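You operate a simulated robot arm through the tools that you are given. There is no shell and no other tool. Be economical: measure what you need, move in short steps, check, and stop when the job is done.

You run a simulated two-armed robot. Do the job below in one go: nothing can be reset, and whatever is moved stays where it is left.

TASK
Pick up the carton that says "malt" from the counter with one hand, pass it to the other hand and put it on the collect sheet on the table. Set down upright: carton.

It is judged by the outcome, as a careful person would: the job done as asked, and still so three seconds after it is handed in. It fails if anything else is knocked over, pushed out of place, dropped, spilled or broken. Flat cloth is picked up by pressing the open fingertips on it (5 to 10 N) and closing them slowly along it; thin cloth reads only 2 to 8 mm in the jaws.

THE ROBOT
Two 7-joint arms with two-finger parallel grippers on one trunk, on a base that drives. Base frame: it is fixed to the floor where the robot stands at the start and does not move with it; the origin is under the middle of the robot, x ahead of it, y to its left, z up. Units: mm, degrees, N and s.
The left shoulder is at the start at [50, 165, 1180], the right one opposite. With the tool pointing down near the work surface each hand reaches from about 180 to 680 mm from the robot's upright axis, wherever it stands, measured 20 degrees to its own side. Places, roughly: collect sheet on the table (18x17 cm) [-2880, 580, 720]. Payload 3.91 kg a hand.
The TCP of each hand is the grasp point between the finger pads, 30 mm short of the fingertips. In the tool frame z runs along the fingers and y along their closing line. Largest opening 110 mm; finger width 20, thickness 10; the body of the gripper, 48 by 112 mm, starts 55 mm behind the TCP.
Orientation is told as [roll, pitch, yaw] about the base's x, y, z axes, in that order, counted from this pose: with the fingers straight down and closing along the base's y, the tool's x points along the base's -x, its y along +y and its z along -z.

THE INTERFACE
- The arms move only by the tool drive_tool. It takes "left_moves", "right_moves" or both (then of equal length, played together; a hand with none holds still); each is a list that holds one entry, the list of rows, each a list of 6 numbers: the shift along the tool's x, y, z in units of 50 mm (1.0 is 50 mm), then the turn, a rotation vector about the tool's x, y, z in units of 6 degrees (1.0 is 6 degrees). In form: [[[dx, dy, dz, ax, ay, az], ...]]. A call has 1 to 10 rows; each row shifts and turns the commanded pose from where the row before left it, along the tool's axes as they then stand. "left_hand" and "right_hand" are, for a hand that has rows, the gripper command, from -1 (shut) to 1 (fully open), values between in proportion, set as the call begins (left out, the last holds). A call with a number of a shift or a turn outside -1 to 1 is refused whole. A row lasts 0.2 s, in which the tool goes at most 50 mm and 8.6 degrees; a call with a longer step from one row to the next is refused whole, and so is a gripper value outside its range. Where a pose cannot be reached the arm comes as near as it can. A force on the tool above 40 N (or 10 N above the force at the start of the call, whichever is more), or a blocked arm, ends the call early, and 0.2 s more pass. Each finger travels about 45 mm/s and halts on what it meets, pressing with about 25 N; the grip force reading is that of the motor and also rises with nothing between the fingers. The clock runs only during rows and for 0.2 s after the last one: add rows that do not move to give the fingers time. It gives the time, the measured TCP pose, the force on the tool (base axes), the opening and the grip force at its end, in the units of the frame above (readings bear some noise), with the torque about the TCP (base axes, N m) and any sound that the robot's microphone picked up.
- Cameras (640 x 400 px; columns grow to the right, rows downward): "scene" is now at [114.6, -35.4, 1358.3]; the picture's right is [-0.38, -0.92, 0.00], its down [-0.45, 0.19, -0.87] and it looks along [0.81, -0.33, -0.49] (base axes); focal length 269 px, centre (320, 200). "left" rides on the left gripper at [73, -17, -103] in its tool frame; the picture's right is [0.23, 0.97, 0.00], its down [-0.76, 0.18, -0.62] and it looks along [-0.61, 0.14, 0.78] (tool axes); focal length 222 px, centre (320, 200). "right" rides on the right gripper at [72, 17, -103] in its tool frame; the picture's right is [-0.23, 0.97, 0.00], its down [-0.76, -0.18, -0.62] and it looks along [-0.61, -0.14, 0.78] (tool axes); focal length 222 px, centre (320, 200). There is no depth. A picture from a camera that has moved, and an enlarged one, comes with that camera's place and axes in the base frame and with its lens.
- get_image(camera): a new picture of that camera. It takes no simulated time.
- slide_trunk(by): slides the trunk up (or, below 0, down) by that many mm; the arms and the scene camera ride with it, the base frame stays. It gives what a move gives, with no picture.
- steer(legs): drives the robot by 1 to 6 legs, each [ahead, left, turn to the left] in mm, mm and degrees, along the robot's own axes; the way and the turn of a leg run together, so that a leg with both is an arc; at most 1500 mm and 180 degrees a leg. The arms and the cameras ride along, it lands a little off, and it stops where it bumps. It gives what a move gives.
- pan_tilt(pan, tilt): turns the head with the scene camera to pan (to the left, within 80 degrees either way) and tilt (down, from -29 to 69), counted from straight ahead of the robot. It gives what a move gives.
- close_up(camera, box): a new picture of the part [left, top, right, bottom] of that camera's present view, enlarged. It takes no simulated time.
- sign_off(): hands the job in; it is judged then, once.

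Work in short steps. Places have to be worked out from the pictures, the camera data and where the tool is seen: move nearer, look again, correct. Check each grasp and each placing, and mend what went wrong. You have 120 turns and 108 pictures in all, those below and enlarged ones among them. Open the grippers and draw the arms clear of the work before you hand the job in, unless the task says otherwise; then end with one line.

The tools are called after "Request:" by a JSON object that holds its "name" and its "arguments". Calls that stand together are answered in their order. drive_tool: Moves the arms, as the interface text tells. Its arguments: {"type":"object","properties":{"left_moves":{"type":"array","items":{"type":"array","items":{"type":"array","items":{"type":"number"}}}},"left_hand":{"type":"number"},"right_moves":{"type":"array","items":{"type":"array","items":{"type":"array","items":{"type":"number"}}}},"right_hand":{"type":"number"}},"required":[]} The other tools are called the same way: slide_trunk (by) slides the trunk up or down; steer (legs) drives the base; pan_tilt (pan, tilt) turns the head that bears the scene camera; get_image (camera) takes a picture; close_up (camera, box) takes an enlarged picture of a part of a camera's view; sign_off () hands the job in.

At the start:

```text
t: 0.0
left_position: [416.7, 6.6, 1156.4]
left_orientation: [0.0, 0.0, 0.2]
left_wrist_force: [-0.6, -0.6, -0.5]
left_torque: [0.01, -0.02, 0.0]
left_width: 110.1
left_grip_force: 0.1
right_position: [339.8, -239.4, 1078.4]
right_orientation: [0.1, 0.0, 0.0]
right_wrist_force: [-0.5, 0.9, 0.0]
right_torque: [-0.01, 0.01, -0.02]
right_width: 110.1
right_grip_force: 0.0
trunk travel left (down, up): [-400.0, 103.0]
robot x, y, heading: [-0.0, 1.1, 0.5]
head pan, tilt: [-22.5, 29.3]
```

scene: 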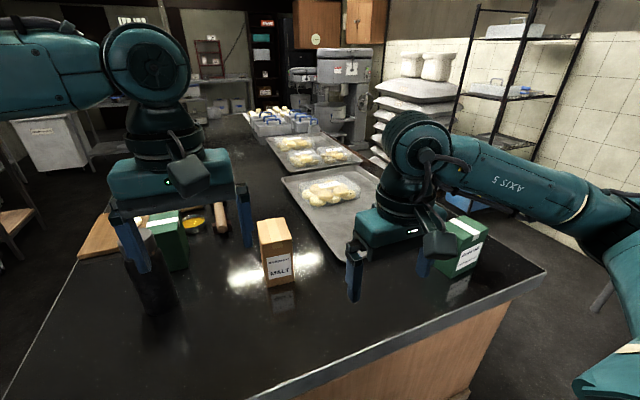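
right: 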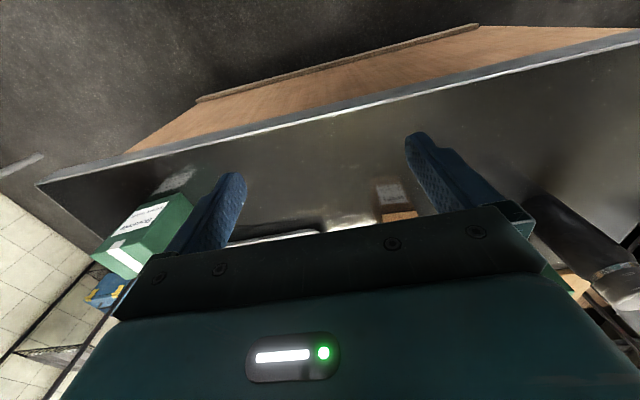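
left: 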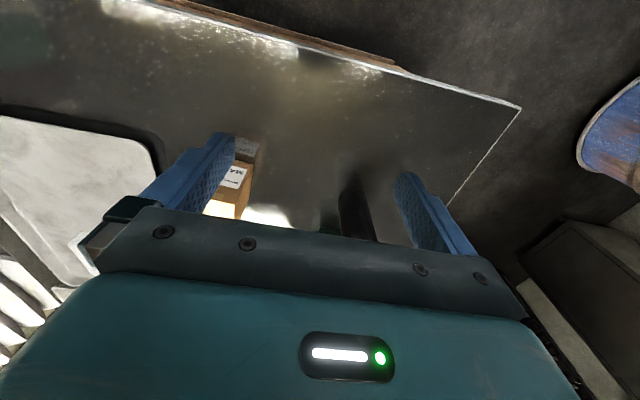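

I'll enlarge the scene view to see the carton and its surroundings.

Request:
{"name": "close_up", "arguments": {"camera": "scene", "box": [200, 180, 360, 300]}}

Request:
{"name": "close_up", "arguments": {"camera": "left", "box": [180, 100, 420, 250]}}

```text
3.33 times, centred on (280, 240) of scene
camera zoom: at [114.6, -35.4, 1358.3], right [-0.38, -0.92, 0.0], down [-0.45, 0.19, -0.87], along [0.81, -0.33, -0.49], focal length 897 px, centre (453, 67)
```

zoom: 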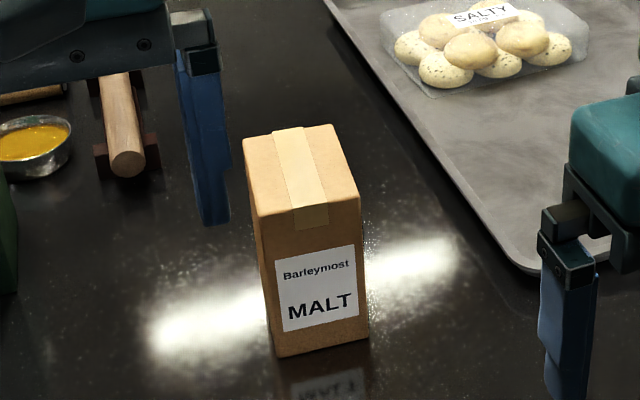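

```text
2.67 times, centred on (300, 175) of left
camera zoom: at [344.2, -11.6, 1258.7], right [-0.23, 0.97, 0.0], down [0.76, 0.18, 0.62], along [0.61, 0.14, -0.78], focal length 592 px, centre (373, 267)
```

zoom: 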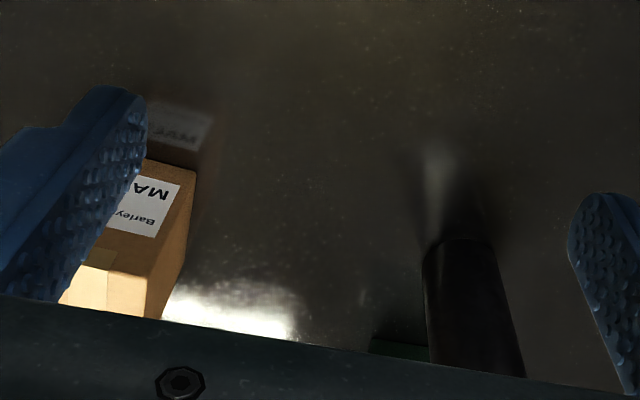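

Triangulating the two views puts the counter at z≈857. The MALT carton is about 66 wide (y), 94 deep (x) and 127 high, centred near [640,-131] and turned about -5°.

Plan: the right hand takes it low from the front at 45°, then the left takes it from the top. First I move the left hand aside and tilt the right hand.

Request:
{"name": "drive_tool", "arguments": {"left_moves": [[[0, 0.9, 0, 0, 0, 0], [0, 0.9, 0, 0, 0, 0], [0, 0.9, 0, 0, 0, 0], [0, 0.9, 0, 0, 0, 0], [0, 0.9, 0, 0, 0, 0], [0, 0.9, 0, 0, 0, 0], [0, 0, 0, 0, 0, 0], [0, 0, 0, 0, 0, 0], [0, 0, 0, 0, 0, 0], [0, 0, 0, 0, 0, 0]]], "right_moves": [[[0, 0, 0, 0, -1, 0], [0, 0, 0, 0, -1, 0], [0, 0, 0, 0, -1, 0], [0, 0, 0, 0, -1, 0], [0, 0, 0, 0, -1, 0], [0, 0, 0, 0, -1, 0], [0, 0, 0, 0, -1, 0], [0, 0.8, 0, 0, -0.5, 0], [0, 0.8, 0, 0, 0, 0.4], [0, 0.7, 0, 0, 0, 0.4]]], "right_hand": 1}}

```text
t: 2.2
left_position: [416.4, 275.0, 1155.6]
left_orientation: [-0.1, 0.0, 0.0]
left_wrist_force: [0.4, -0.1, -0.7]
left_torque: [0.0, -0.01, 0.03]
left_width: 110.0
left_grip_force: 0.1
right_position: [405.7, -126.2, 1097.1]
right_orientation: [4.8, -44.9, -6.8]
right_wrist_force: [-0.7, 0.0, -1.1]
right_torque: [0.0, 0.02, -0.01]
right_width: 109.9
right_grip_force: 0.1
right hand out of reach, approached as far as the arm can: row 5, 6, 7, 8
trunk travel left (down, up): [-400.0, 103.0]
robot x, y, heading: [2.3, -0.0, -0.0]
head pan, tilt: [-22.5, 29.3]
```

The right hand is tilted 45° but has a small roll, so I correct that and then check its camera.

Request:
{"name": "drive_tool", "arguments": {"right_moves": [[[0, 0, 0, 0.75, 0, 0], [0, 0, 0, 0, 0, 0]]]}}

Request:
{"name": "get_image", "arguments": {"camera": "right"}}

Request:
{"name": "get_image", "arguments": {"camera": "scene"}}

```text
t: 2.8
left_position: [417.1, 273.3, 1156.6]
left_orientation: [0.0, 0.0, 0.1]
left_wrist_force: [0.1, 0.2, -0.2]
left_torque: [-0.01, 0.0, 0.02]
left_width: 110.1
left_grip_force: 0.1
right_position: [405.6, -128.0, 1098.3]
right_orientation: [0.3, -44.8, -6.8]
right_wrist_force: [0.9, 0.0, -0.1]
right_torque: [-0.01, 0.0, -0.02]
right_width: 109.8
right_grip_force: 0.1
trunk travel left (down, up): [-400.0, 103.0]
robot x, y, heading: [0.7, -3.1, 0.0]
head pan, tilt: [-22.5, 29.3]
```

```text
102 pictures are left
camera right: at [282.6, -96.5, 1119.3], right [0.27, 0.95, 0.16], down [0.08, -0.19, 0.98], along [0.96, -0.25, -0.13], focal length 222 px, centre (320, 200)
```

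right: 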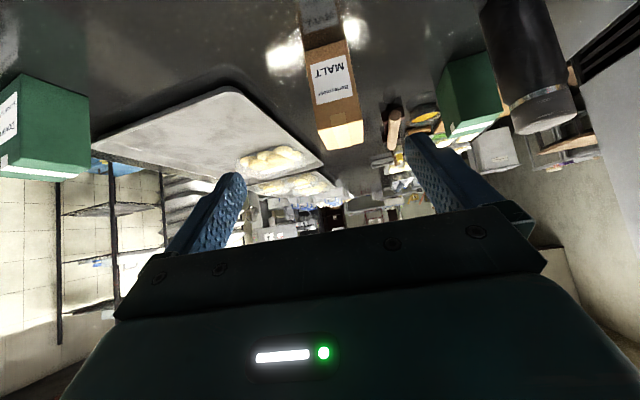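

```text
101 pictures are left
camera scene: at [114.6, -35.7, 1358.3], right [-0.38, -0.92, 0.0], down [-0.45, 0.19, -0.87], along [0.81, -0.33, -0.49], focal length 269 px, centre (320, 200)
```

scene: 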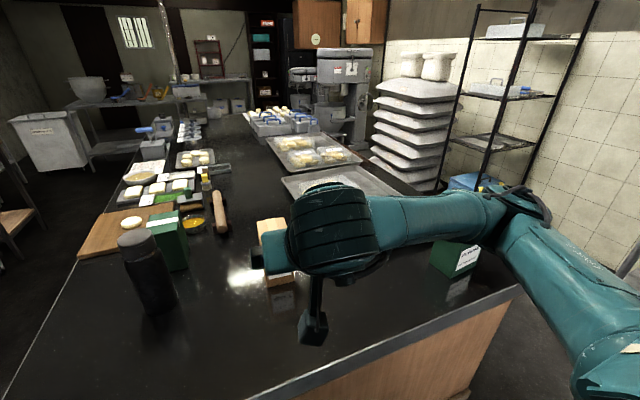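

The right camera agrees within about 10 mm, with the front face centre near [585,-127]. I move to the pre-grasp point along the finger axis.

Request:
{"name": "drive_tool", "arguments": {"right_moves": [[[0, 0.15, 1, 0, 0, 0], [0, 0.15, 1, 0, 0, 0], [0, 0.15, 0.9, 0, 0, 0], [0, 0, 0, 0, 0, 0], [0, 0, 0, 0, 0, 0]]]}}

Request:
{"name": "get_image", "arguments": {"camera": "right"}}

Request:
{"name": "get_image", "arguments": {"camera": "scene"}}

```text
refused: row 1 steps farther than a row can; nothing moved
```

```text
100 pictures are left
camera right: at [282.6, -96.5, 1119.3], right [0.27, 0.95, 0.16], down [0.08, -0.19, 0.98], along [0.96, -0.25, -0.13], focal length 222 px, centre (320, 200)
```

right: 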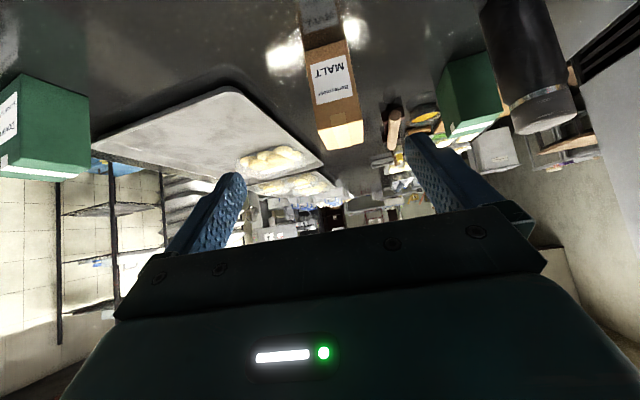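

```text
99 pictures are left
camera scene: at [114.6, -35.7, 1358.3], right [-0.38, -0.92, 0.0], down [-0.45, 0.19, -0.87], along [0.81, -0.33, -0.49], focal length 269 px, centre (320, 200)
```

scene: 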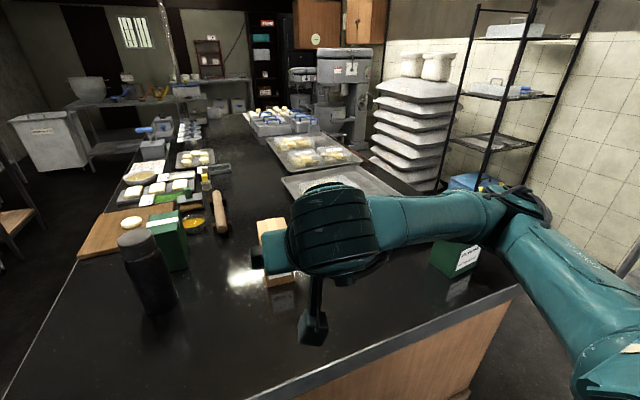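

The step was slightly too long, so I repeat it with smaller rows.

Request:
{"name": "drive_tool", "arguments": {"right_moves": [[[0, 0.15, 0.75, 0, 0, 0], [0, 0.15, 0.75, 0, 0, 0], [0, 0.15, 0.75, 0, 0, 0], [0, 0, 0.7, 0, 0, 0], [0, 0, 0, 0, 0, 0]]]}}

Request:
{"name": "get_image", "arguments": {"camera": "right"}}

```text
t: 4.0
left_position: [415.9, 274.4, 1156.0]
left_orientation: [0.0, 0.0, 0.2]
left_wrist_force: [0.8, 0.7, -0.4]
left_torque: [0.02, 0.04, 0.02]
left_width: 110.1
left_grip_force: 0.1
right_position: [514.3, -117.1, 993.2]
right_orientation: [0.2, -44.8, -6.6]
right_wrist_force: [-0.1, 0.0, -0.1]
right_torque: [0.0, -0.02, 0.01]
right_width: 109.9
right_grip_force: 0.1
trunk travel left (down, up): [-400.0, 103.0]
robot x, y, heading: [-1.3, 1.2, 0.3]
head pan, tilt: [-22.5, 29.3]
```

```text
98 pictures are left
camera right: at [390.8, -86.3, 1014.1], right [0.27, 0.95, 0.16], down [0.08, -0.19, 0.98], along [0.96, -0.25, -0.13], focal length 222 px, centre (320, 200)
```

right: 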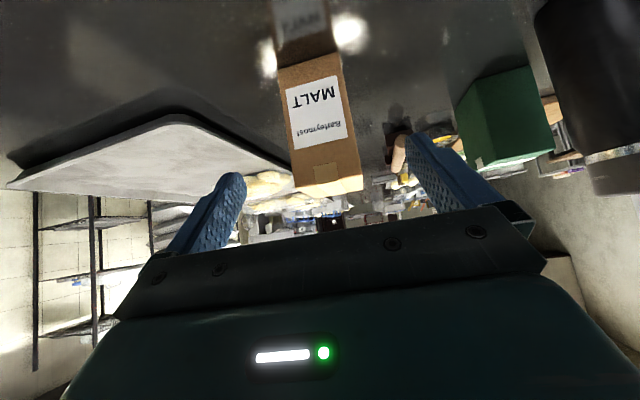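

The front face centre is near [580,-125], and the approach line is centred on it. I advance to about [592,-127,903].

Request:
{"name": "drive_tool", "arguments": {"right_moves": [[[0.034, 0, 0.48, 0, 0, 0], [0.034, 0, 0.48, 0, 0, 0], [0.034, 0, 0.48, 0, 0, 0], [0.034, 0, 0.48, 0, 0, 0], [0.034, 0, 0.46, 0, 0, 0], [0, 0, 0, 0, 0, 0], [0, 0, 0, 0, 0, 0]]]}}

Request:
{"name": "get_image", "arguments": {"camera": "right"}}

Request:
{"name": "get_image", "arguments": {"camera": "scene"}}

Request:
{"name": "get_image", "arguments": {"camera": "left"}}

```text
t: 5.6
left_position: [416.4, 274.8, 1156.0]
left_orientation: [-0.1, 0.0, 0.0]
left_wrist_force: [0.3, -0.3, 0.1]
left_torque: [-0.03, 0.01, -0.02]
left_width: 109.9
left_grip_force: 0.1
right_position: [589.9, -125.7, 902.8]
right_orientation: [0.2, -44.9, -6.8]
right_wrist_force: [-0.4, 0.0, -0.3]
right_torque: [-0.02, 0.04, -0.02]
right_width: 109.9
right_grip_force: 0.1
trunk travel left (down, up): [-400.0, 103.0]
robot x, y, heading: [-0.9, 1.0, -0.1]
head pan, tilt: [-22.5, 29.3]
```

```text
97 pictures are left
camera right: at [467.4, -95.0, 924.2], right [0.27, 0.95, 0.16], down [0.08, -0.19, 0.98], along [0.96, -0.25, -0.13], focal length 222 px, centre (320, 200)
```

right: 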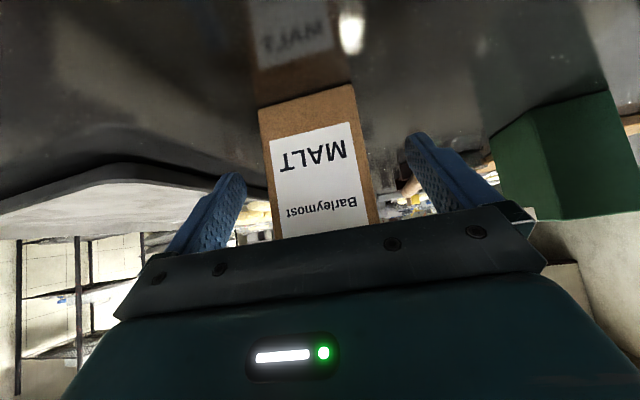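

```text
96 pictures are left
camera scene: at [114.7, -35.4, 1358.3], right [-0.38, -0.92, 0.0], down [-0.45, 0.19, -0.87], along [0.81, -0.33, -0.49], focal length 269 px, centre (320, 200)
```

scene: 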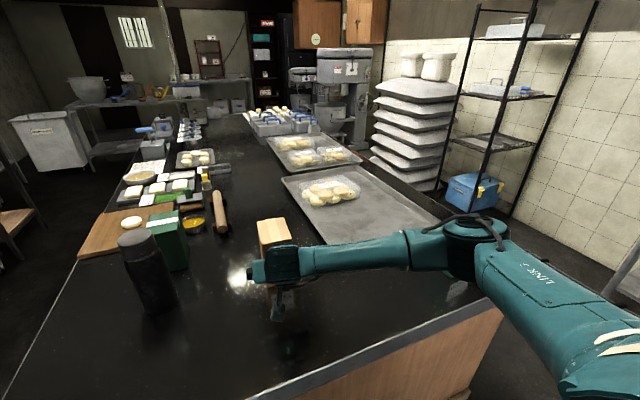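

```text
95 pictures are left
camera left: at [344.0, 257.3, 1258.9], right [-0.23, 0.97, 0.0], down [0.76, 0.18, 0.62], along [0.61, 0.14, -0.78], focal length 222 px, centre (320, 200)
```

left: 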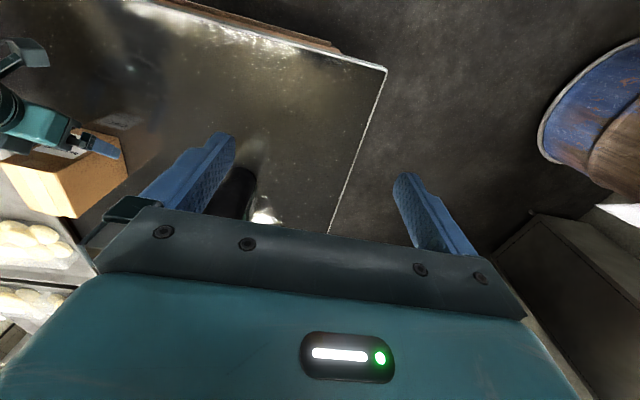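

The jaws look centred on the carton. I check how deep they reach in an enlarged view.

Request:
{"name": "close_up", "arguments": {"camera": "left", "box": [0, 60, 160, 220]}}

Request:
{"name": "close_up", "arguments": {"camera": "scene", "box": [220, 200, 340, 330]}}

```text
2.50 times, centred on (80, 140) of left
camera zoom: at [344.0, 257.3, 1258.9], right [-0.23, 0.97, 0.0], down [0.76, 0.18, 0.62], along [0.61, 0.14, -0.78], focal length 555 px, centre (920, 350)
```

zoom: 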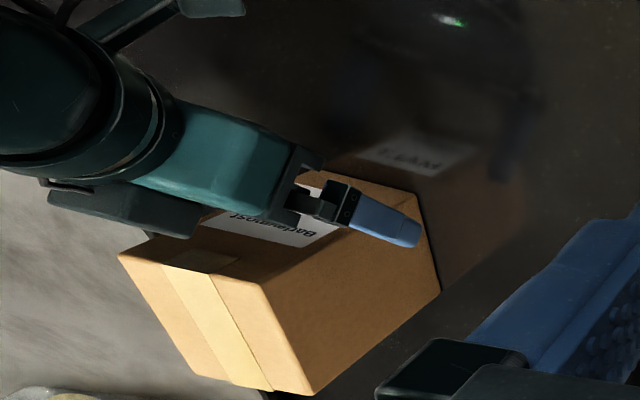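

```text
3.08 times, centred on (280, 265) of scene
camera zoom: at [114.7, -35.4, 1358.3], right [-0.38, -0.92, 0.0], down [-0.45, 0.19, -0.87], along [0.81, -0.33, -0.49], focal length 828 px, centre (443, 0)
```

zoom: 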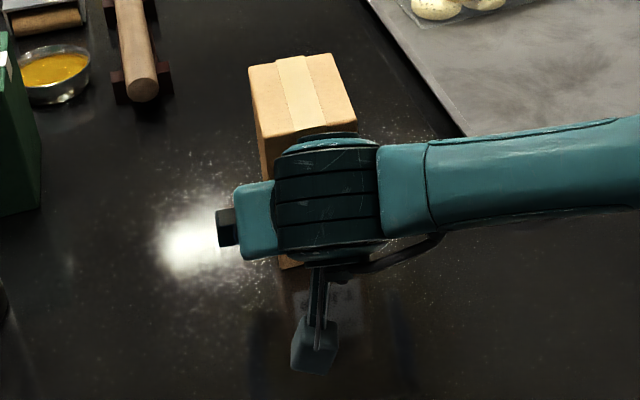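

Comparing the views, the front face is nearer x≈600 and the counter z≈848, so the jaws overlap too little. I move about 20 mm further in.

Request:
{"name": "drive_tool", "arguments": {"right_moves": [[[-0.09, 0, 0.12, 0, 0, 0], [-0.09, 0, 0.12, 0, 0, 0], [-0.08, 0, 0.12, 0, 0, 0], [0, 0, 0, 0, 0, 0], [0, 0, 0, 0, 0, 0]]]}}

Request:
{"name": "close_up", "arguments": {"camera": "left", "box": [0, 60, 160, 220]}}

Request:
{"name": "get_image", "arguments": {"camera": "right"}}

```text
t: 6.8
left_position: [416.4, 274.2, 1157.1]
left_orientation: [0.0, 0.0, 0.1]
left_wrist_force: [0.1, -0.3, -0.5]
left_torque: [-0.01, 0.01, 0.02]
left_width: 109.7
left_grip_force: 0.1
right_position: [611.6, -127.9, 899.0]
right_orientation: [0.3, -44.8, -6.8]
right_wrist_force: [0.6, 0.1, -0.4]
right_torque: [-0.01, -0.04, 0.0]
right_width: 109.9
right_grip_force: 0.1
trunk travel left (down, up): [-400.0, 103.0]
robot x, y, heading: [1.8, -1.1, 0.2]
head pan, tilt: [-22.5, 29.3]
```

```text
2.50 times, centred on (80, 140) of left
camera zoom: at [344.0, 257.3, 1258.9], right [-0.23, 0.97, 0.0], down [0.76, 0.18, 0.62], along [0.61, 0.14, -0.78], focal length 555 px, centre (920, 350)
```

zoom: 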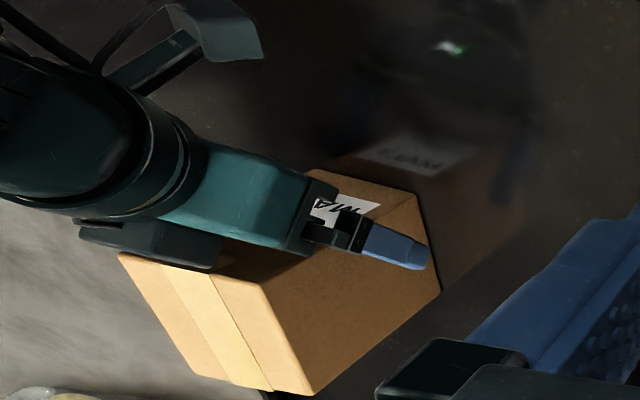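

```text
91 pictures are left
camera right: at [489.2, -97.2, 921.6], right [0.27, 0.95, 0.16], down [0.08, -0.19, 0.98], along [0.96, -0.25, -0.13], focal length 222 px, centre (320, 200)
```

right: 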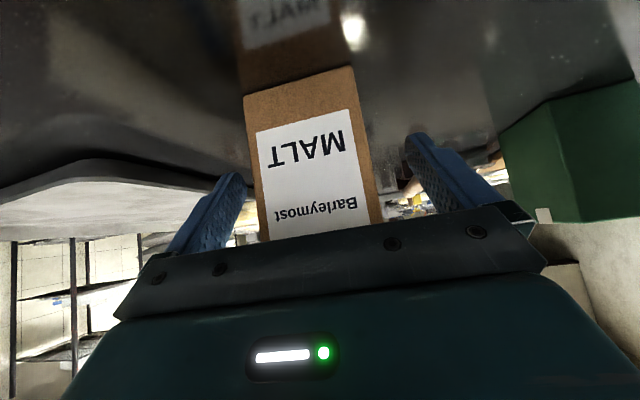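

The overlap is now good: TCP about 12–20 mm inside the front face and roughly centred. I close the right hand.

Request:
{"name": "drive_tool", "arguments": {"right_moves": [[[0, -0.06, 0, 0, 0, 0], [0, 0, 0, 0, 0, 0], [0, 0, 0, 0, 0, 0], [0, 0, 0, 0, 0, 0], [0, 0, 0, 0, 0, 0], [0, 0, 0, 0, 0, 0], [0, 0, 0, 0, 0, 0]]], "right_hand": -1}}

Request:
{"name": "get_image", "arguments": {"camera": "right"}}

Request:
{"name": "close_up", "arguments": {"camera": "left", "box": [0, 60, 160, 220]}}

```text
t: 8.4
left_position: [416.3, 275.1, 1157.2]
left_orientation: [0.0, -0.1, 0.1]
left_wrist_force: [0.4, -0.4, -0.8]
left_torque: [0.0, 0.0, 0.02]
left_width: 110.0
left_grip_force: 0.1
right_position: [610.8, -132.2, 900.9]
right_orientation: [0.3, -44.8, -6.9]
right_wrist_force: [-0.3, -1.1, 0.0]
right_torque: [-0.01, -0.01, -0.02]
right_width: 72.1
right_grip_force: 25.0
trunk travel left (down, up): [-400.0, 103.0]
robot x, y, heading: [3.0, -0.6, 0.2]
head pan, tilt: [-22.5, 29.3]
```

```text
90 pictures are left
camera right: at [488.5, -100.7, 921.7], right [0.27, 0.95, 0.16], down [0.08, -0.19, 0.98], along [0.96, -0.25, -0.13], focal length 222 px, centre (320, 200)
```

right: 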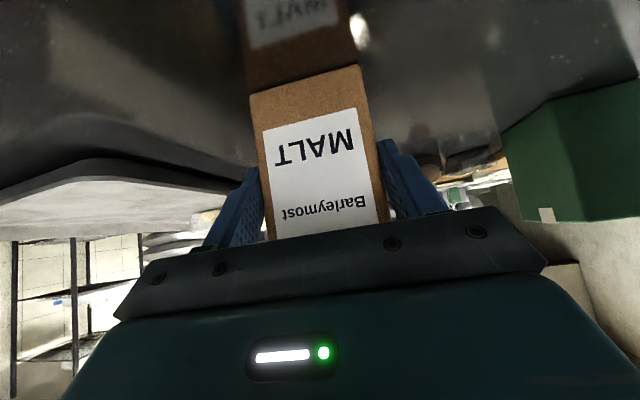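

```text
2.50 times, centred on (80, 140) of left
camera zoom: at [344.0, 257.2, 1259.0], right [-0.23, 0.97, 0.0], down [0.76, 0.18, 0.62], along [0.61, 0.14, -0.78], focal length 555 px, centre (920, 350)
```

zoom: 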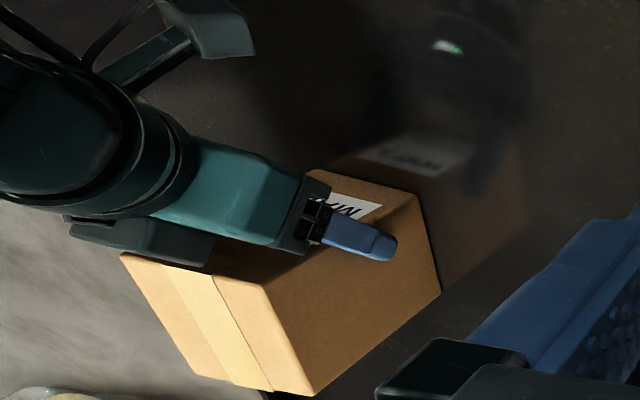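

Gripped at 72 mm and 25 N, low on the front part of the carton as intended. I lift 60 mm and check.

Request:
{"name": "drive_tool", "arguments": {"right_moves": [[[-0.14, 0, -0.14, 0, 0, 0], [-0.14, 0, -0.14, 0, 0, 0], [-0.14, 0, -0.14, 0, 0, 0], [-0.14, 0, -0.14, 0, 0, 0], [-0.14, 0, -0.14, 0, 0, 0], [-0.14, 0, -0.14, 0, 0, 0], [0, 0, 0, 0, 0, 0]]]}}

Request:
{"name": "get_image", "arguments": {"camera": "left"}}

Request:
{"name": "get_image", "arguments": {"camera": "right"}}

```text
t: 10.0
left_position: [417.1, 273.9, 1155.8]
left_orientation: [0.0, -0.1, 0.1]
left_wrist_force: [-0.4, 0.1, 0.8]
left_torque: [0.03, 0.03, 0.01]
left_width: 110.1
left_grip_force: 0.0
right_position: [612.3, -131.3, 958.3]
right_orientation: [0.3, -44.8, -6.8]
right_wrist_force: [-0.2, 0.7, -3.7]
right_torque: [0.05, 0.23, 0.02]
right_width: 72.4
right_grip_force: 24.7
trunk travel left (down, up): [-400.0, 103.0]
robot x, y, heading: [0.6, 2.6, -0.1]
head pan, tilt: [-22.5, 29.3]
```

```text
88 pictures are left
camera left: at [344.4, 257.2, 1258.8], right [-0.23, 0.97, 0.0], down [0.76, 0.18, 0.62], along [0.61, 0.14, -0.78], focal length 222 px, centre (320, 200)
```

left: 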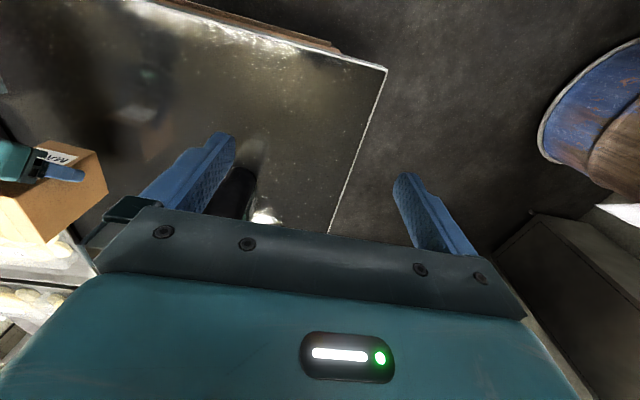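

```text
87 pictures are left
camera right: at [489.2, -100.9, 981.2], right [0.27, 0.95, 0.16], down [0.08, -0.19, 0.98], along [0.96, -0.25, -0.13], focal length 222 px, centre (320, 200)
```

right: 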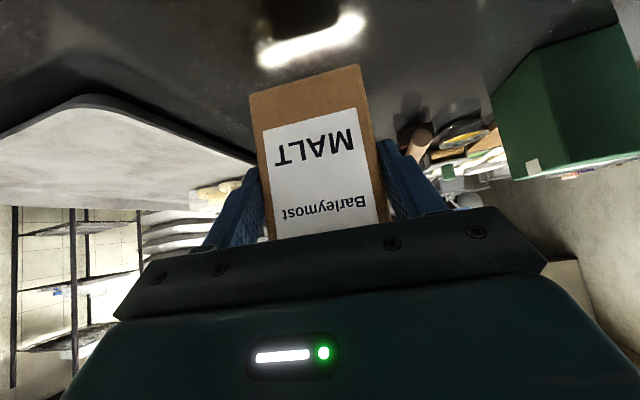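

The carton is securely lifted (about 0.4 kg, no slip). I raise it and bring it back toward the middle for the handover.

Request:
{"name": "drive_tool", "arguments": {"right_moves": [[[-0.3, 0, -0.3, 0, 0, 0], [-0.3, 0, -0.3, 0, 0, 0], [0.2, 0.17, -0.6, 0, 0, 0], [0.2, 0.17, -0.6, 0, 0, 0], [0.2, 0.17, -0.6, 0, 0, 0], [0.2, 0.17, -0.6, 0, 0, 0], [0.2, 0.17, -0.6, 0, 0, 0], [0, 0, 0, 0, 0, 0]]]}}

Request:
{"name": "drive_tool", "arguments": {"right_moves": [[[0, 0, 0, -0.9, 0, -0.9], [0, 0, 0, -0.9, 0, -0.9], [0, 0, 0, -0.9, 0, -0.9], [0, 0, 0, -0.9, 0, -0.9], [0, 0, 0, -0.9, 0, -0.9], [0, 0, 0, -0.9, 0, -0.9], [0, 0, 0, 0, 0, 0]]]}}

Request:
{"name": "get_image", "arguments": {"camera": "scene"}}

```text
t: 11.8
left_position: [417.9, 274.5, 1155.9]
left_orientation: [0.0, 0.1, 0.2]
left_wrist_force: [0.0, -0.2, -0.7]
left_torque: [0.01, 0.01, -0.03]
left_width: 109.7
left_grip_force: 0.1
right_position: [476.1, -73.9, 1072.1]
right_orientation: [0.3, -44.8, -6.8]
right_wrist_force: [0.8, 0.2, -3.7]
right_torque: [0.04, 0.21, 0.0]
right_width: 72.3
right_grip_force: 25.5
trunk travel left (down, up): [-400.0, 103.0]
robot x, y, heading: [-1.7, 4.4, 0.1]
head pan, tilt: [-22.5, 29.3]
```

```text
t: 13.4
left_position: [417.0, 273.9, 1156.5]
left_orientation: [0.0, 0.0, 0.1]
left_wrist_force: [-0.1, 0.2, -0.9]
left_torque: [-0.02, 0.04, 0.02]
left_width: 110.1
left_grip_force: 0.0
right_position: [475.3, -73.2, 1071.6]
right_orientation: [0.5, -45.0, 38.9]
right_wrist_force: [-0.1, -0.6, -4.3]
right_torque: [-0.14, 0.14, -0.01]
right_width: 72.1
right_grip_force: 25.2
trunk travel left (down, up): [-400.0, 103.0]
robot x, y, heading: [-0.5, 0.1, 0.1]
head pan, tilt: [-22.5, 29.3]
```

```text
86 pictures are left
camera scene: at [115.0, -35.3, 1358.2], right [-0.38, -0.92, 0.0], down [-0.45, 0.19, -0.87], along [0.81, -0.33, -0.49], focal length 269 px, centre (320, 200)
```

scene: 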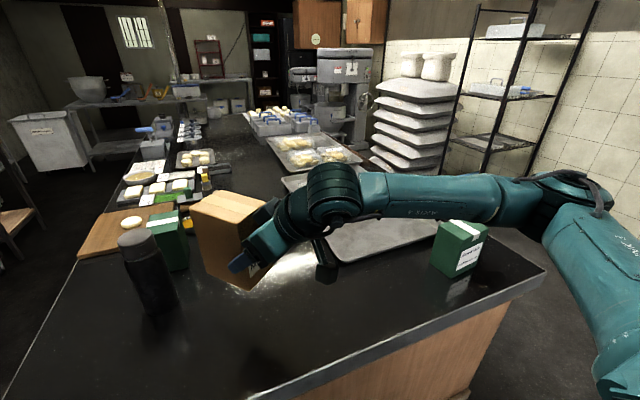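

The handover pose is working. I turn the right hand further to about 85° and lower it a bit, while the left yaws toward -90° so its camera faces away.

Request:
{"name": "drive_tool", "arguments": {"right_moves": [[[0, 0, 0, -0.9, 0, -0.9], [0, 0, 0, -0.9, 0, -0.9], [0, 0, 0, -0.9, 0, -0.9], [0, 0, 0, -0.9, 0, -0.9], [0, 0, 0, -0.9, 0, -0.9], [0, 0, 0, -0.9, 0, -0.9], [0.25, 0, 0.25, 0, 0, 0], [0.25, 0, 0.25, 0, 0, 0], [0.25, 0, 0.25, 0, 0, 0], [0.25, 0, 0.25, 0, 0, 0]]], "left_moves": [[[0, 0, -0.3, 0, 0, 1], [0, 0, -0.3, 0, 0, 1], [0, 0, -0.3, 0, 0, 1], [0, 0, 0, 0, 0, 1], [0, 0, 0, 0, 0, 1], [0, 0, 0, 0, 0, 1], [0, 0, 0, 0, 0, 1], [0, 0, 0, 0, 0, 1], [0, 0, 0, 0, 0, 1], [0, 0, 0, 0, 0, 1]]], "left_hand": 1}}

Request:
{"name": "get_image", "arguments": {"camera": "scene"}}

Request:
{"name": "get_image", "arguments": {"camera": "right"}}

```text
t: 15.6
left_position: [416.4, 275.2, 1201.2]
left_orientation: [0.1, -0.2, -60.0]
left_wrist_force: [-0.4, -0.5, -0.4]
left_torque: [0.0, -0.02, -0.02]
left_width: 110.2
left_grip_force: 0.1
right_position: [466.1, -62.0, 982.0]
right_orientation: [-2.0, -44.9, 63.5]
right_wrist_force: [-0.5, 0.4, -3.4]
right_torque: [-0.14, 0.11, -0.01]
right_width: 71.9
right_grip_force: 24.9
right hand out of reach, approached as far as the arm can: row 3, 4, 5, 6
trunk travel left (down, up): [-400.0, 103.0]
robot x, y, heading: [-0.2, -0.1, -0.2]
head pan, tilt: [-22.5, 29.3]
```

```text
85 pictures are left
camera scene: at [115.1, -35.5, 1358.2], right [-0.38, -0.92, 0.0], down [-0.45, 0.19, -0.87], along [0.81, -0.33, -0.49], focal length 269 px, centre (320, 200)
```

scene: 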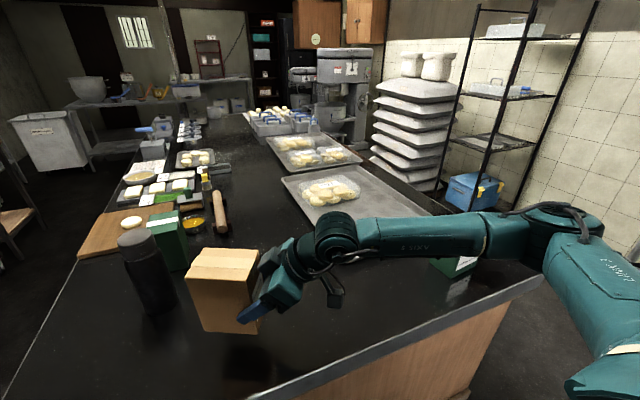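

```text
84 pictures are left
camera right: at [390.8, -163.6, 1002.3], right [-0.79, 0.6, 0.14], down [0.18, 0.01, 0.98], along [0.59, 0.8, -0.12], focal length 222 px, centre (320, 200)
```

right: 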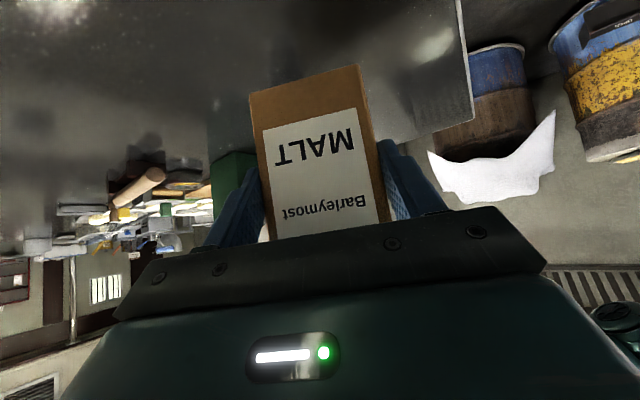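

The right hand's limit is about yaw 63.5°, so the left needs about -116.5° to match from the opposite side. I try that turn now.

Request:
{"name": "drive_tool", "arguments": {"left_moves": [[[0, 0, 0, 0, 0, 0.94], [0, 0, 0, 0, 0, 0.94], [0, 0, 0, 0, 0, 0.94], [0, 0, 0, 0, 0, 0.94], [0, 0, 0, 0, 0, 0.94], [0, 0, 0, 0, 0, 0.94], [0, 0, 0, 0, 0, 0.94], [0, 0, 0, 0, 0, 0.94], [0, 0, 0, 0, 0, 0.94], [0, 0, 0, 0, 0, 0.94]]]}}

Request:
{"name": "pan_tilt", "arguments": {"pan": 0, "tilt": 40}}

Request:
{"name": "get_image", "arguments": {"camera": "scene"}}

Request:
{"name": "get_image", "arguments": {"camera": "left"}}

```text
t: 17.8
left_position: [416.9, 276.0, 1199.0]
left_orientation: [0.0, 0.0, -116.4]
left_wrist_force: [-0.1, 0.4, 0.2]
left_torque: [-0.02, 0.02, 0.02]
left_width: 110.0
left_grip_force: 0.1
right_position: [465.7, -61.1, 982.2]
right_orientation: [-2.0, -45.1, 63.5]
right_wrist_force: [0.8, -0.8, -3.5]
right_torque: [-0.18, 0.13, 0.0]
right_width: 71.9
right_grip_force: 25.1
trunk travel left (down, up): [-400.0, 103.0]
robot x, y, heading: [-2.7, 2.2, 0.2]
head pan, tilt: [-22.5, 29.3]
```

```text
t: 18.7
left_position: [416.1, 276.0, 1200.8]
left_orientation: [0.0, 0.0, -116.3]
left_wrist_force: [0.1, 0.6, 0.1]
left_torque: [0.01, -0.04, 0.03]
left_width: 109.9
left_grip_force: 0.1
right_position: [465.5, -61.5, 981.4]
right_orientation: [-2.0, -45.0, 63.5]
right_wrist_force: [-0.2, -0.1, -3.8]
right_torque: [-0.17, 0.07, 0.01]
right_width: 72.0
right_grip_force: 25.5
trunk travel left (down, up): [-400.0, 103.0]
robot x, y, heading: [5.0, 2.7, -0.1]
head pan, tilt: [0.0, 40.0]
```

```text
83 pictures are left
camera scene: at [116.2, -0.8, 1341.8], right [0.0, -1.0, 0.0], down [-0.64, 0.0, -0.77], along [0.77, 0.0, -0.64], focal length 269 px, centre (320, 200)
```

scene: 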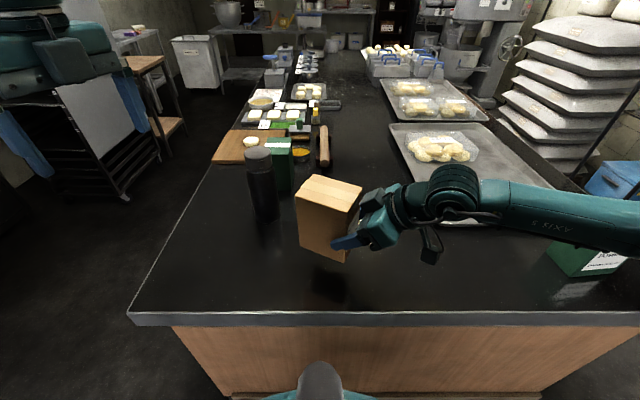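

```text
82 pictures are left
camera left: at [433.6, 348.4, 1303.4], right [0.97, -0.23, 0.0], down [-0.18, -0.76, 0.62], along [-0.14, -0.61, -0.78], focal length 222 px, centre (320, 200)
```

left: 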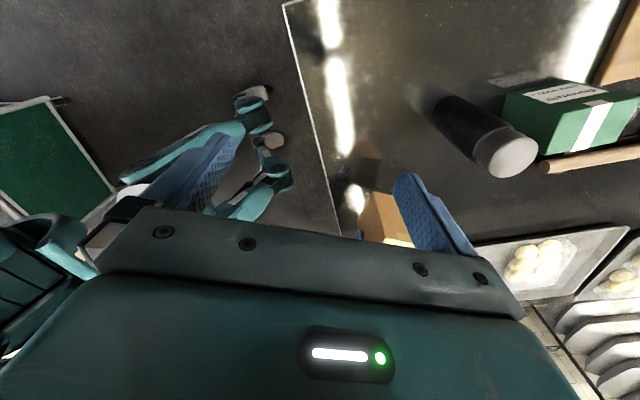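

The left hand reached -116°. I zoom in on the held carton to find its top corners.

Request:
{"name": "close_up", "arguments": {"camera": "scene", "box": [270, 150, 430, 280]}}

```text
3.08 times, centred on (350, 215) of scene
camera zoom: at [116.2, -0.8, 1341.8], right [0.0, -1.0, 0.0], down [-0.64, 0.0, -0.77], along [0.77, 0.0, -0.64], focal length 828 px, centre (228, 154)
```

zoom: 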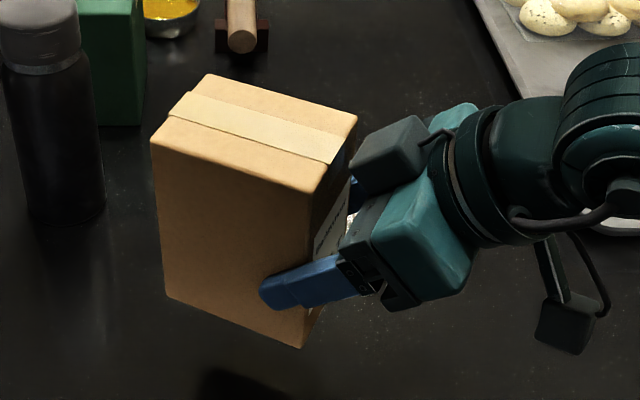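

The carton top is at z≈1056, centred at about [483,-17], and the box is 70×99 at heading 63°. I move the left hand above a point slightly past the centre, at [487,-10].

Request:
{"name": "drive_tool", "arguments": {"left_moves": [[[-0.561, 0.477, 0, 0, 0, 0], [-0.561, 0.477, 0, 0, 0, 0], [-0.561, 0.477, 0, 0, 0, 0], [-0.561, 0.477, 0, 0, 0, 0], [-0.561, 0.477, 0, 0, 0, 0], [-0.561, 0.477, 0, 0, 0, 0], [-0.561, 0.477, 0, 0, 0, 0], [-0.561, 0.477, 0, 0, 0, 0], [0, 0, 0.5, 0, 0, 0], [0, 0, 0.4, 0, 0, 0]]]}}

Request:
{"name": "get_image", "arguments": {"camera": "scene"}}

Request:
{"name": "get_image", "arguments": {"camera": "left"}}

```text
t: 20.9
left_position: [486.0, -11.5, 1156.2]
left_orientation: [0.0, 0.0, -116.2]
left_wrist_force: [-0.4, 0.4, 0.2]
left_torque: [0.01, 0.0, 0.0]
left_width: 109.5
left_grip_force: 0.2
right_position: [465.0, -62.5, 982.2]
right_orientation: [-2.0, -44.9, 63.5]
right_wrist_force: [0.2, -0.1, -3.9]
right_torque: [-0.14, 0.12, 0.01]
right_width: 72.1
right_grip_force: 25.2
trunk travel left (down, up): [-400.0, 103.0]
robot x, y, heading: [0.9, -5.1, 0.0]
head pan, tilt: [0.0, 40.0]
```

```text
80 pictures are left
camera scene: at [116.3, -0.9, 1341.8], right [0.0, -1.0, 0.0], down [-0.64, 0.0, -0.77], along [0.77, 0.0, -0.64], focal length 269 px, centre (320, 200)
```

scene: 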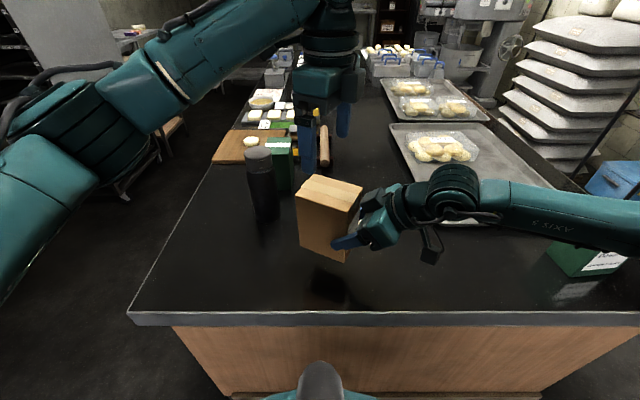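

```text
79 pictures are left
camera left: at [502.9, 60.8, 1259.4], right [0.97, -0.23, 0.0], down [-0.18, -0.76, 0.62], along [-0.14, -0.61, -0.78], focal length 222 px, centre (320, 200)
```

left: 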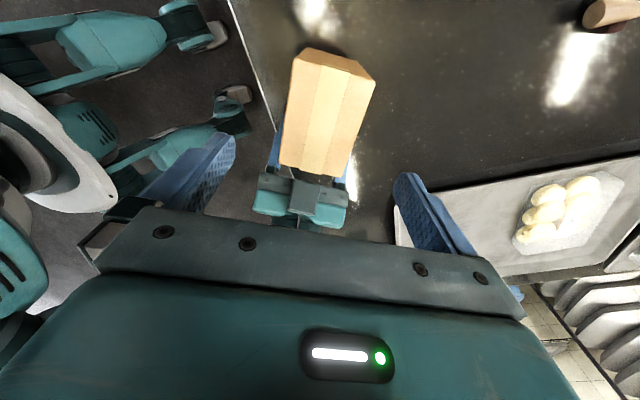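

The carton is centred between the left fingers within about 2 mm. I descend to TCP z≈1020.

Request:
{"name": "drive_tool", "arguments": {"left_moves": [[[0.08, 0.04, 0.39, 0, 0, 0], [0, 0, 0.39, 0, 0, 0], [0, 0, 0.39, 0, 0, 0], [0, 0, 0.39, 0, 0, 0], [0, 0, 0.39, 0, 0, 0], [0, 0, 0.39, 0, 0, 0], [0, 0, 0.36, 0, 0, 0], [0, 0, 0, 0, 0, 0]]]}}

Request:
{"name": "get_image", "arguments": {"camera": "scene"}}

Request:
{"name": "get_image", "arguments": {"camera": "left"}}

```text
t: 22.7
left_position: [491.0, -7.1, 1020.1]
left_orientation: [0.1, 0.0, -116.3]
left_wrist_force: [0.5, -0.3, 0.4]
left_torque: [0.01, 0.01, 0.04]
left_width: 110.1
left_grip_force: 0.1
right_position: [466.0, -62.2, 981.3]
right_orientation: [-2.0, -44.9, 63.5]
right_wrist_force: [0.2, -0.8, -3.8]
right_torque: [-0.17, 0.06, 0.02]
right_width: 72.0
right_grip_force: 25.3
trunk travel left (down, up): [-400.0, 103.0]
robot x, y, heading: [0.2, -0.6, -0.2]
head pan, tilt: [0.0, 40.0]
```

```text
78 pictures are left
camera scene: at [116.1, -0.7, 1341.8], right [0.0, -1.0, 0.0], down [-0.64, 0.0, -0.77], along [0.77, 0.0, -0.64], focal length 269 px, centre (320, 200)
```

scene: 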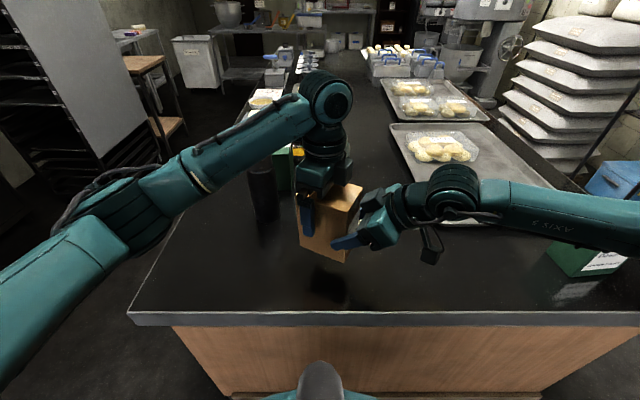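

```text
77 pictures are left
camera left: at [508.5, 65.1, 1123.6], right [0.97, -0.23, 0.0], down [-0.18, -0.76, 0.62], along [-0.14, -0.61, -0.78], focal length 222 px, centre (320, 200)
```

left: 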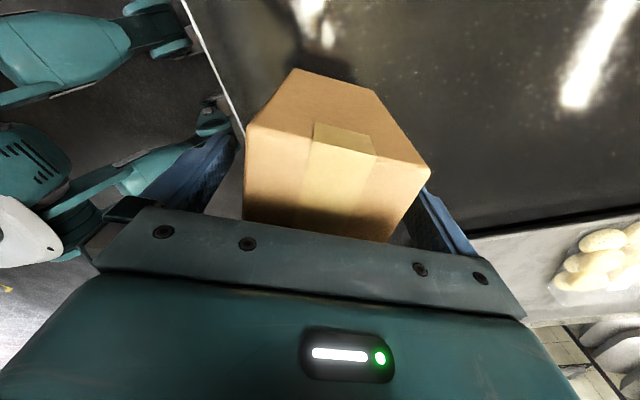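

The left fingers straddle the carton with the right hand clear. I close the left hand.

Request:
{"name": "drive_tool", "arguments": {"left_moves": [[[0, 0, 0, 0, 0, 0], [0, 0, 0, 0, 0, 0], [0, 0, 0, 0, 0, 0], [0, 0, 0, 0, 0, 0], [0, 0, 0, 0, 0, 0], [0, 0, 0, 0, 0, 0], [0, 0, 0, 0, 0, 0]]], "left_hand": -1}}

Request:
{"name": "close_up", "arguments": {"camera": "scene", "box": [240, 120, 440, 280]}}

```text
t: 24.3
left_position: [491.2, -6.8, 1020.3]
left_orientation: [0.2, -0.1, -116.3]
left_wrist_force: [1.7, 2.0, 0.6]
left_torque: [-0.68, -0.9, -0.58]
left_width: 73.3
left_grip_force: 24.6
right_position: [464.9, -60.7, 981.6]
right_orientation: [-1.9, -45.0, 63.5]
right_wrist_force: [-2.6, -2.9, -1.5]
right_torque: [0.69, 0.85, 0.63]
right_width: 71.6
right_grip_force: 24.9
trunk travel left (down, up): [-400.0, 103.0]
robot x, y, heading: [0.1, 3.9, 0.1]
head pan, tilt: [0.0, 40.0]
```

```text
2.50 times, centred on (340, 200) of scene
camera zoom: at [116.1, -0.7, 1341.8], right [0.0, -1.0, 0.0], down [-0.64, 0.0, -0.77], along [0.77, 0.0, -0.64], focal length 673 px, centre (270, 200)
```

zoom: 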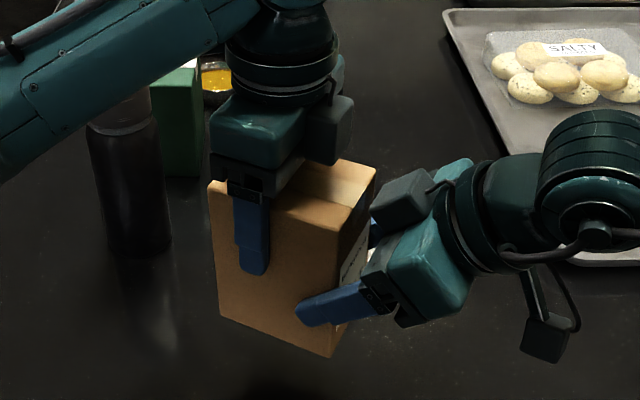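

Both hands now hold the carton. I open the right hand.

Request:
{"name": "drive_tool", "arguments": {"right_moves": [[[0, 0, 0, 0, 0, 0], [0, 0, 0, 0, 0, 0], [0, 0, 0, 0, 0, 0], [0, 0, 0, 0, 0, 0], [0, 0, 0, 0, 0, 0]]], "right_hand": 1}}

```text
t: 25.5
left_position: [491.6, -7.2, 1021.0]
left_orientation: [0.0, -0.1, -116.3]
left_wrist_force: [0.3, -0.1, 0.2]
left_torque: [0.03, -0.02, -0.03]
left_width: 72.0
left_grip_force: 24.8
right_position: [465.4, -61.6, 982.1]
right_orientation: [-2.0, -44.9, 63.5]
right_wrist_force: [0.1, -0.2, 0.6]
right_torque: [0.01, 0.01, 0.0]
right_width: 110.2
right_grip_force: 0.0
trunk travel left (down, up): [-400.0, 103.0]
robot x, y, heading: [-1.9, -0.7, 0.1]
head pan, tilt: [0.0, 40.0]
```

The left width holds at 72, but the left force shows no weight, so I check visually before moving.

Request:
{"name": "get_image", "arguments": {"camera": "scene"}}

Request:
{"name": "get_image", "arguments": {"camera": "right"}}

```text
75 pictures are left
camera scene: at [116.1, -0.7, 1341.8], right [0.0, -1.0, 0.0], down [-0.64, 0.0, -0.77], along [0.77, 0.0, -0.64], focal length 269 px, centre (320, 200)
```

scene: 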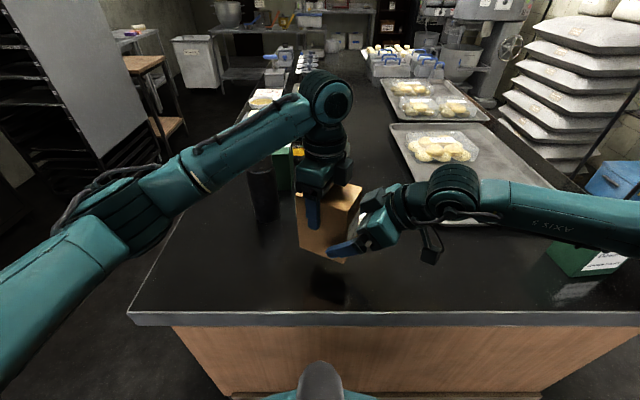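

```text
74 pictures are left
camera right: at [390.6, -163.4, 1002.6], right [-0.79, 0.6, 0.14], down [0.18, 0.01, 0.98], along [0.59, 0.8, -0.12], focal length 222 px, centre (320, 200)
```

right: 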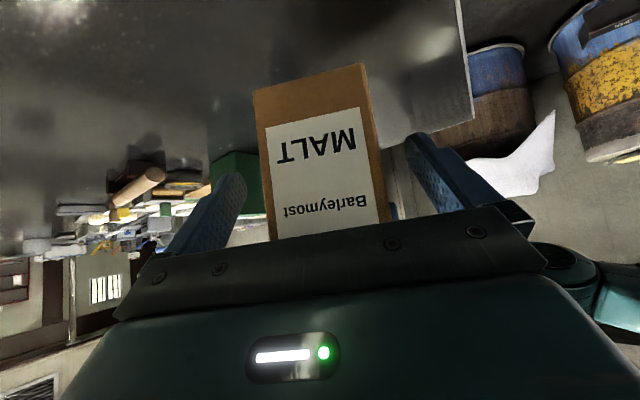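

The carton is still in place in the left hand. I back the right hand straight out along its fingers.

Request:
{"name": "drive_tool", "arguments": {"right_moves": [[[0, 0, -0.4, 0, 0, 0], [0, 0, -0.6, 0, 0, 0], [0, 0, -0.6, 0, 0, 0], [0, 0, -0.6, 0, 0, 0], [0, 0, 0, 0, 0, 0]]]}}

Request:
{"name": "get_image", "arguments": {"camera": "scene"}}

```text
t: 26.7
left_position: [491.3, -7.7, 1021.1]
left_orientation: [0.0, 0.1, -116.3]
left_wrist_force: [0.2, 0.3, -0.1]
left_torque: [0.06, -0.02, -0.02]
left_width: 71.8
left_grip_force: 25.9
right_position: [443.3, -99.7, 1024.5]
right_orientation: [-2.1, -45.0, 63.3]
right_wrist_force: [0.1, 0.5, 0.2]
right_torque: [-0.01, 0.04, 0.03]
right_width: 109.9
right_grip_force: 0.0
right hand out of reach, approached as far as the arm can: row 3, 4
trunk travel left (down, up): [-400.0, 103.0]
robot x, y, heading: [0.2, -2.2, 0.2]
head pan, tilt: [0.0, 40.0]
```

```text
73 pictures are left
camera scene: at [116.1, -0.8, 1341.8], right [0.0, -1.0, 0.0], down [-0.64, 0.0, -0.77], along [0.77, 0.0, -0.64], focal length 269 px, centre (320, 200)
```

scene: 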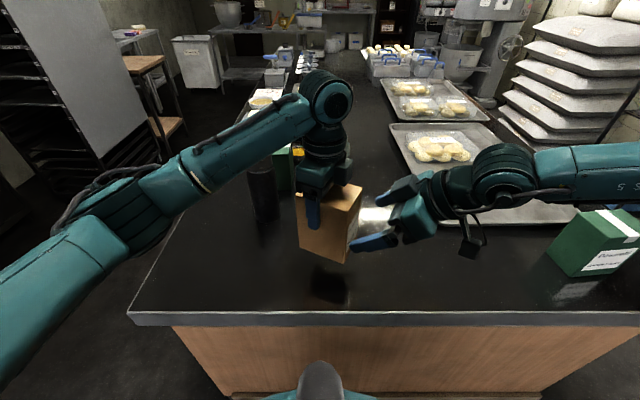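

The left hand holds the carton alone, clear of the counter. I move the right hand away toward -y while turning it back.

Request:
{"name": "drive_tool", "arguments": {"right_moves": [[[0.38, -0.27, -0.38, 0.3, 0, 0.3], [0.38, -0.27, -0.38, 0.4, 0, 0.4], [0.35, -0.35, -0.35, 0.5, 0, 0.5], [0.3, -0.4, -0.4, 0.5, 0, 0.5], [0.2, -0.45, -0.4, 0.6, 0, 0.6], [0.1, -0.5, -0.3, 0.7, 0, 0.7]]]}}

Request:
{"name": "get_image", "arguments": {"camera": "scene"}}

```text
t: 28.1
left_position: [491.7, -7.5, 1021.8]
left_orientation: [0.0, 0.0, -116.3]
left_wrist_force: [0.5, 0.2, -0.1]
left_torque: [0.0, -0.02, 0.04]
left_width: 72.0
left_grip_force: 25.4
right_position: [452.3, -251.8, 1045.4]
right_orientation: [-1.9, -45.6, 37.9]
right_wrist_force: [-1.2, -0.7, -0.9]
right_torque: [-0.01, 0.01, 0.04]
right_width: 110.2
right_grip_force: 0.0
right hand out of reach, approached as far as the arm can: row 1
trunk travel left (down, up): [-400.0, 103.0]
robot x, y, heading: [-3.1, -2.9, 0.1]
head pan, tilt: [0.0, 40.0]
```

```text
72 pictures are left
camera scene: at [116.1, -0.9, 1341.8], right [0.0, -1.0, 0.0], down [-0.64, 0.0, -0.77], along [0.77, 0.0, -0.64], focal length 269 px, centre (320, 200)
```

scene: 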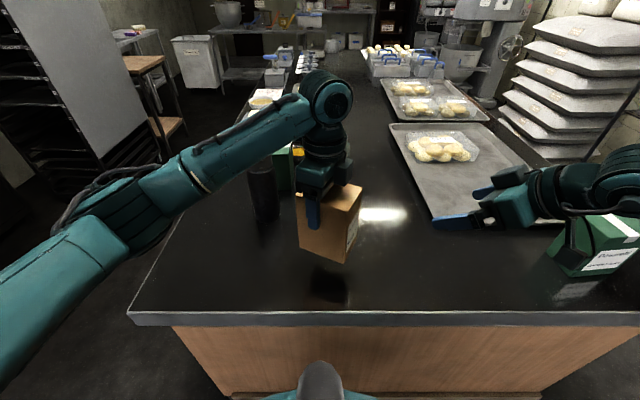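

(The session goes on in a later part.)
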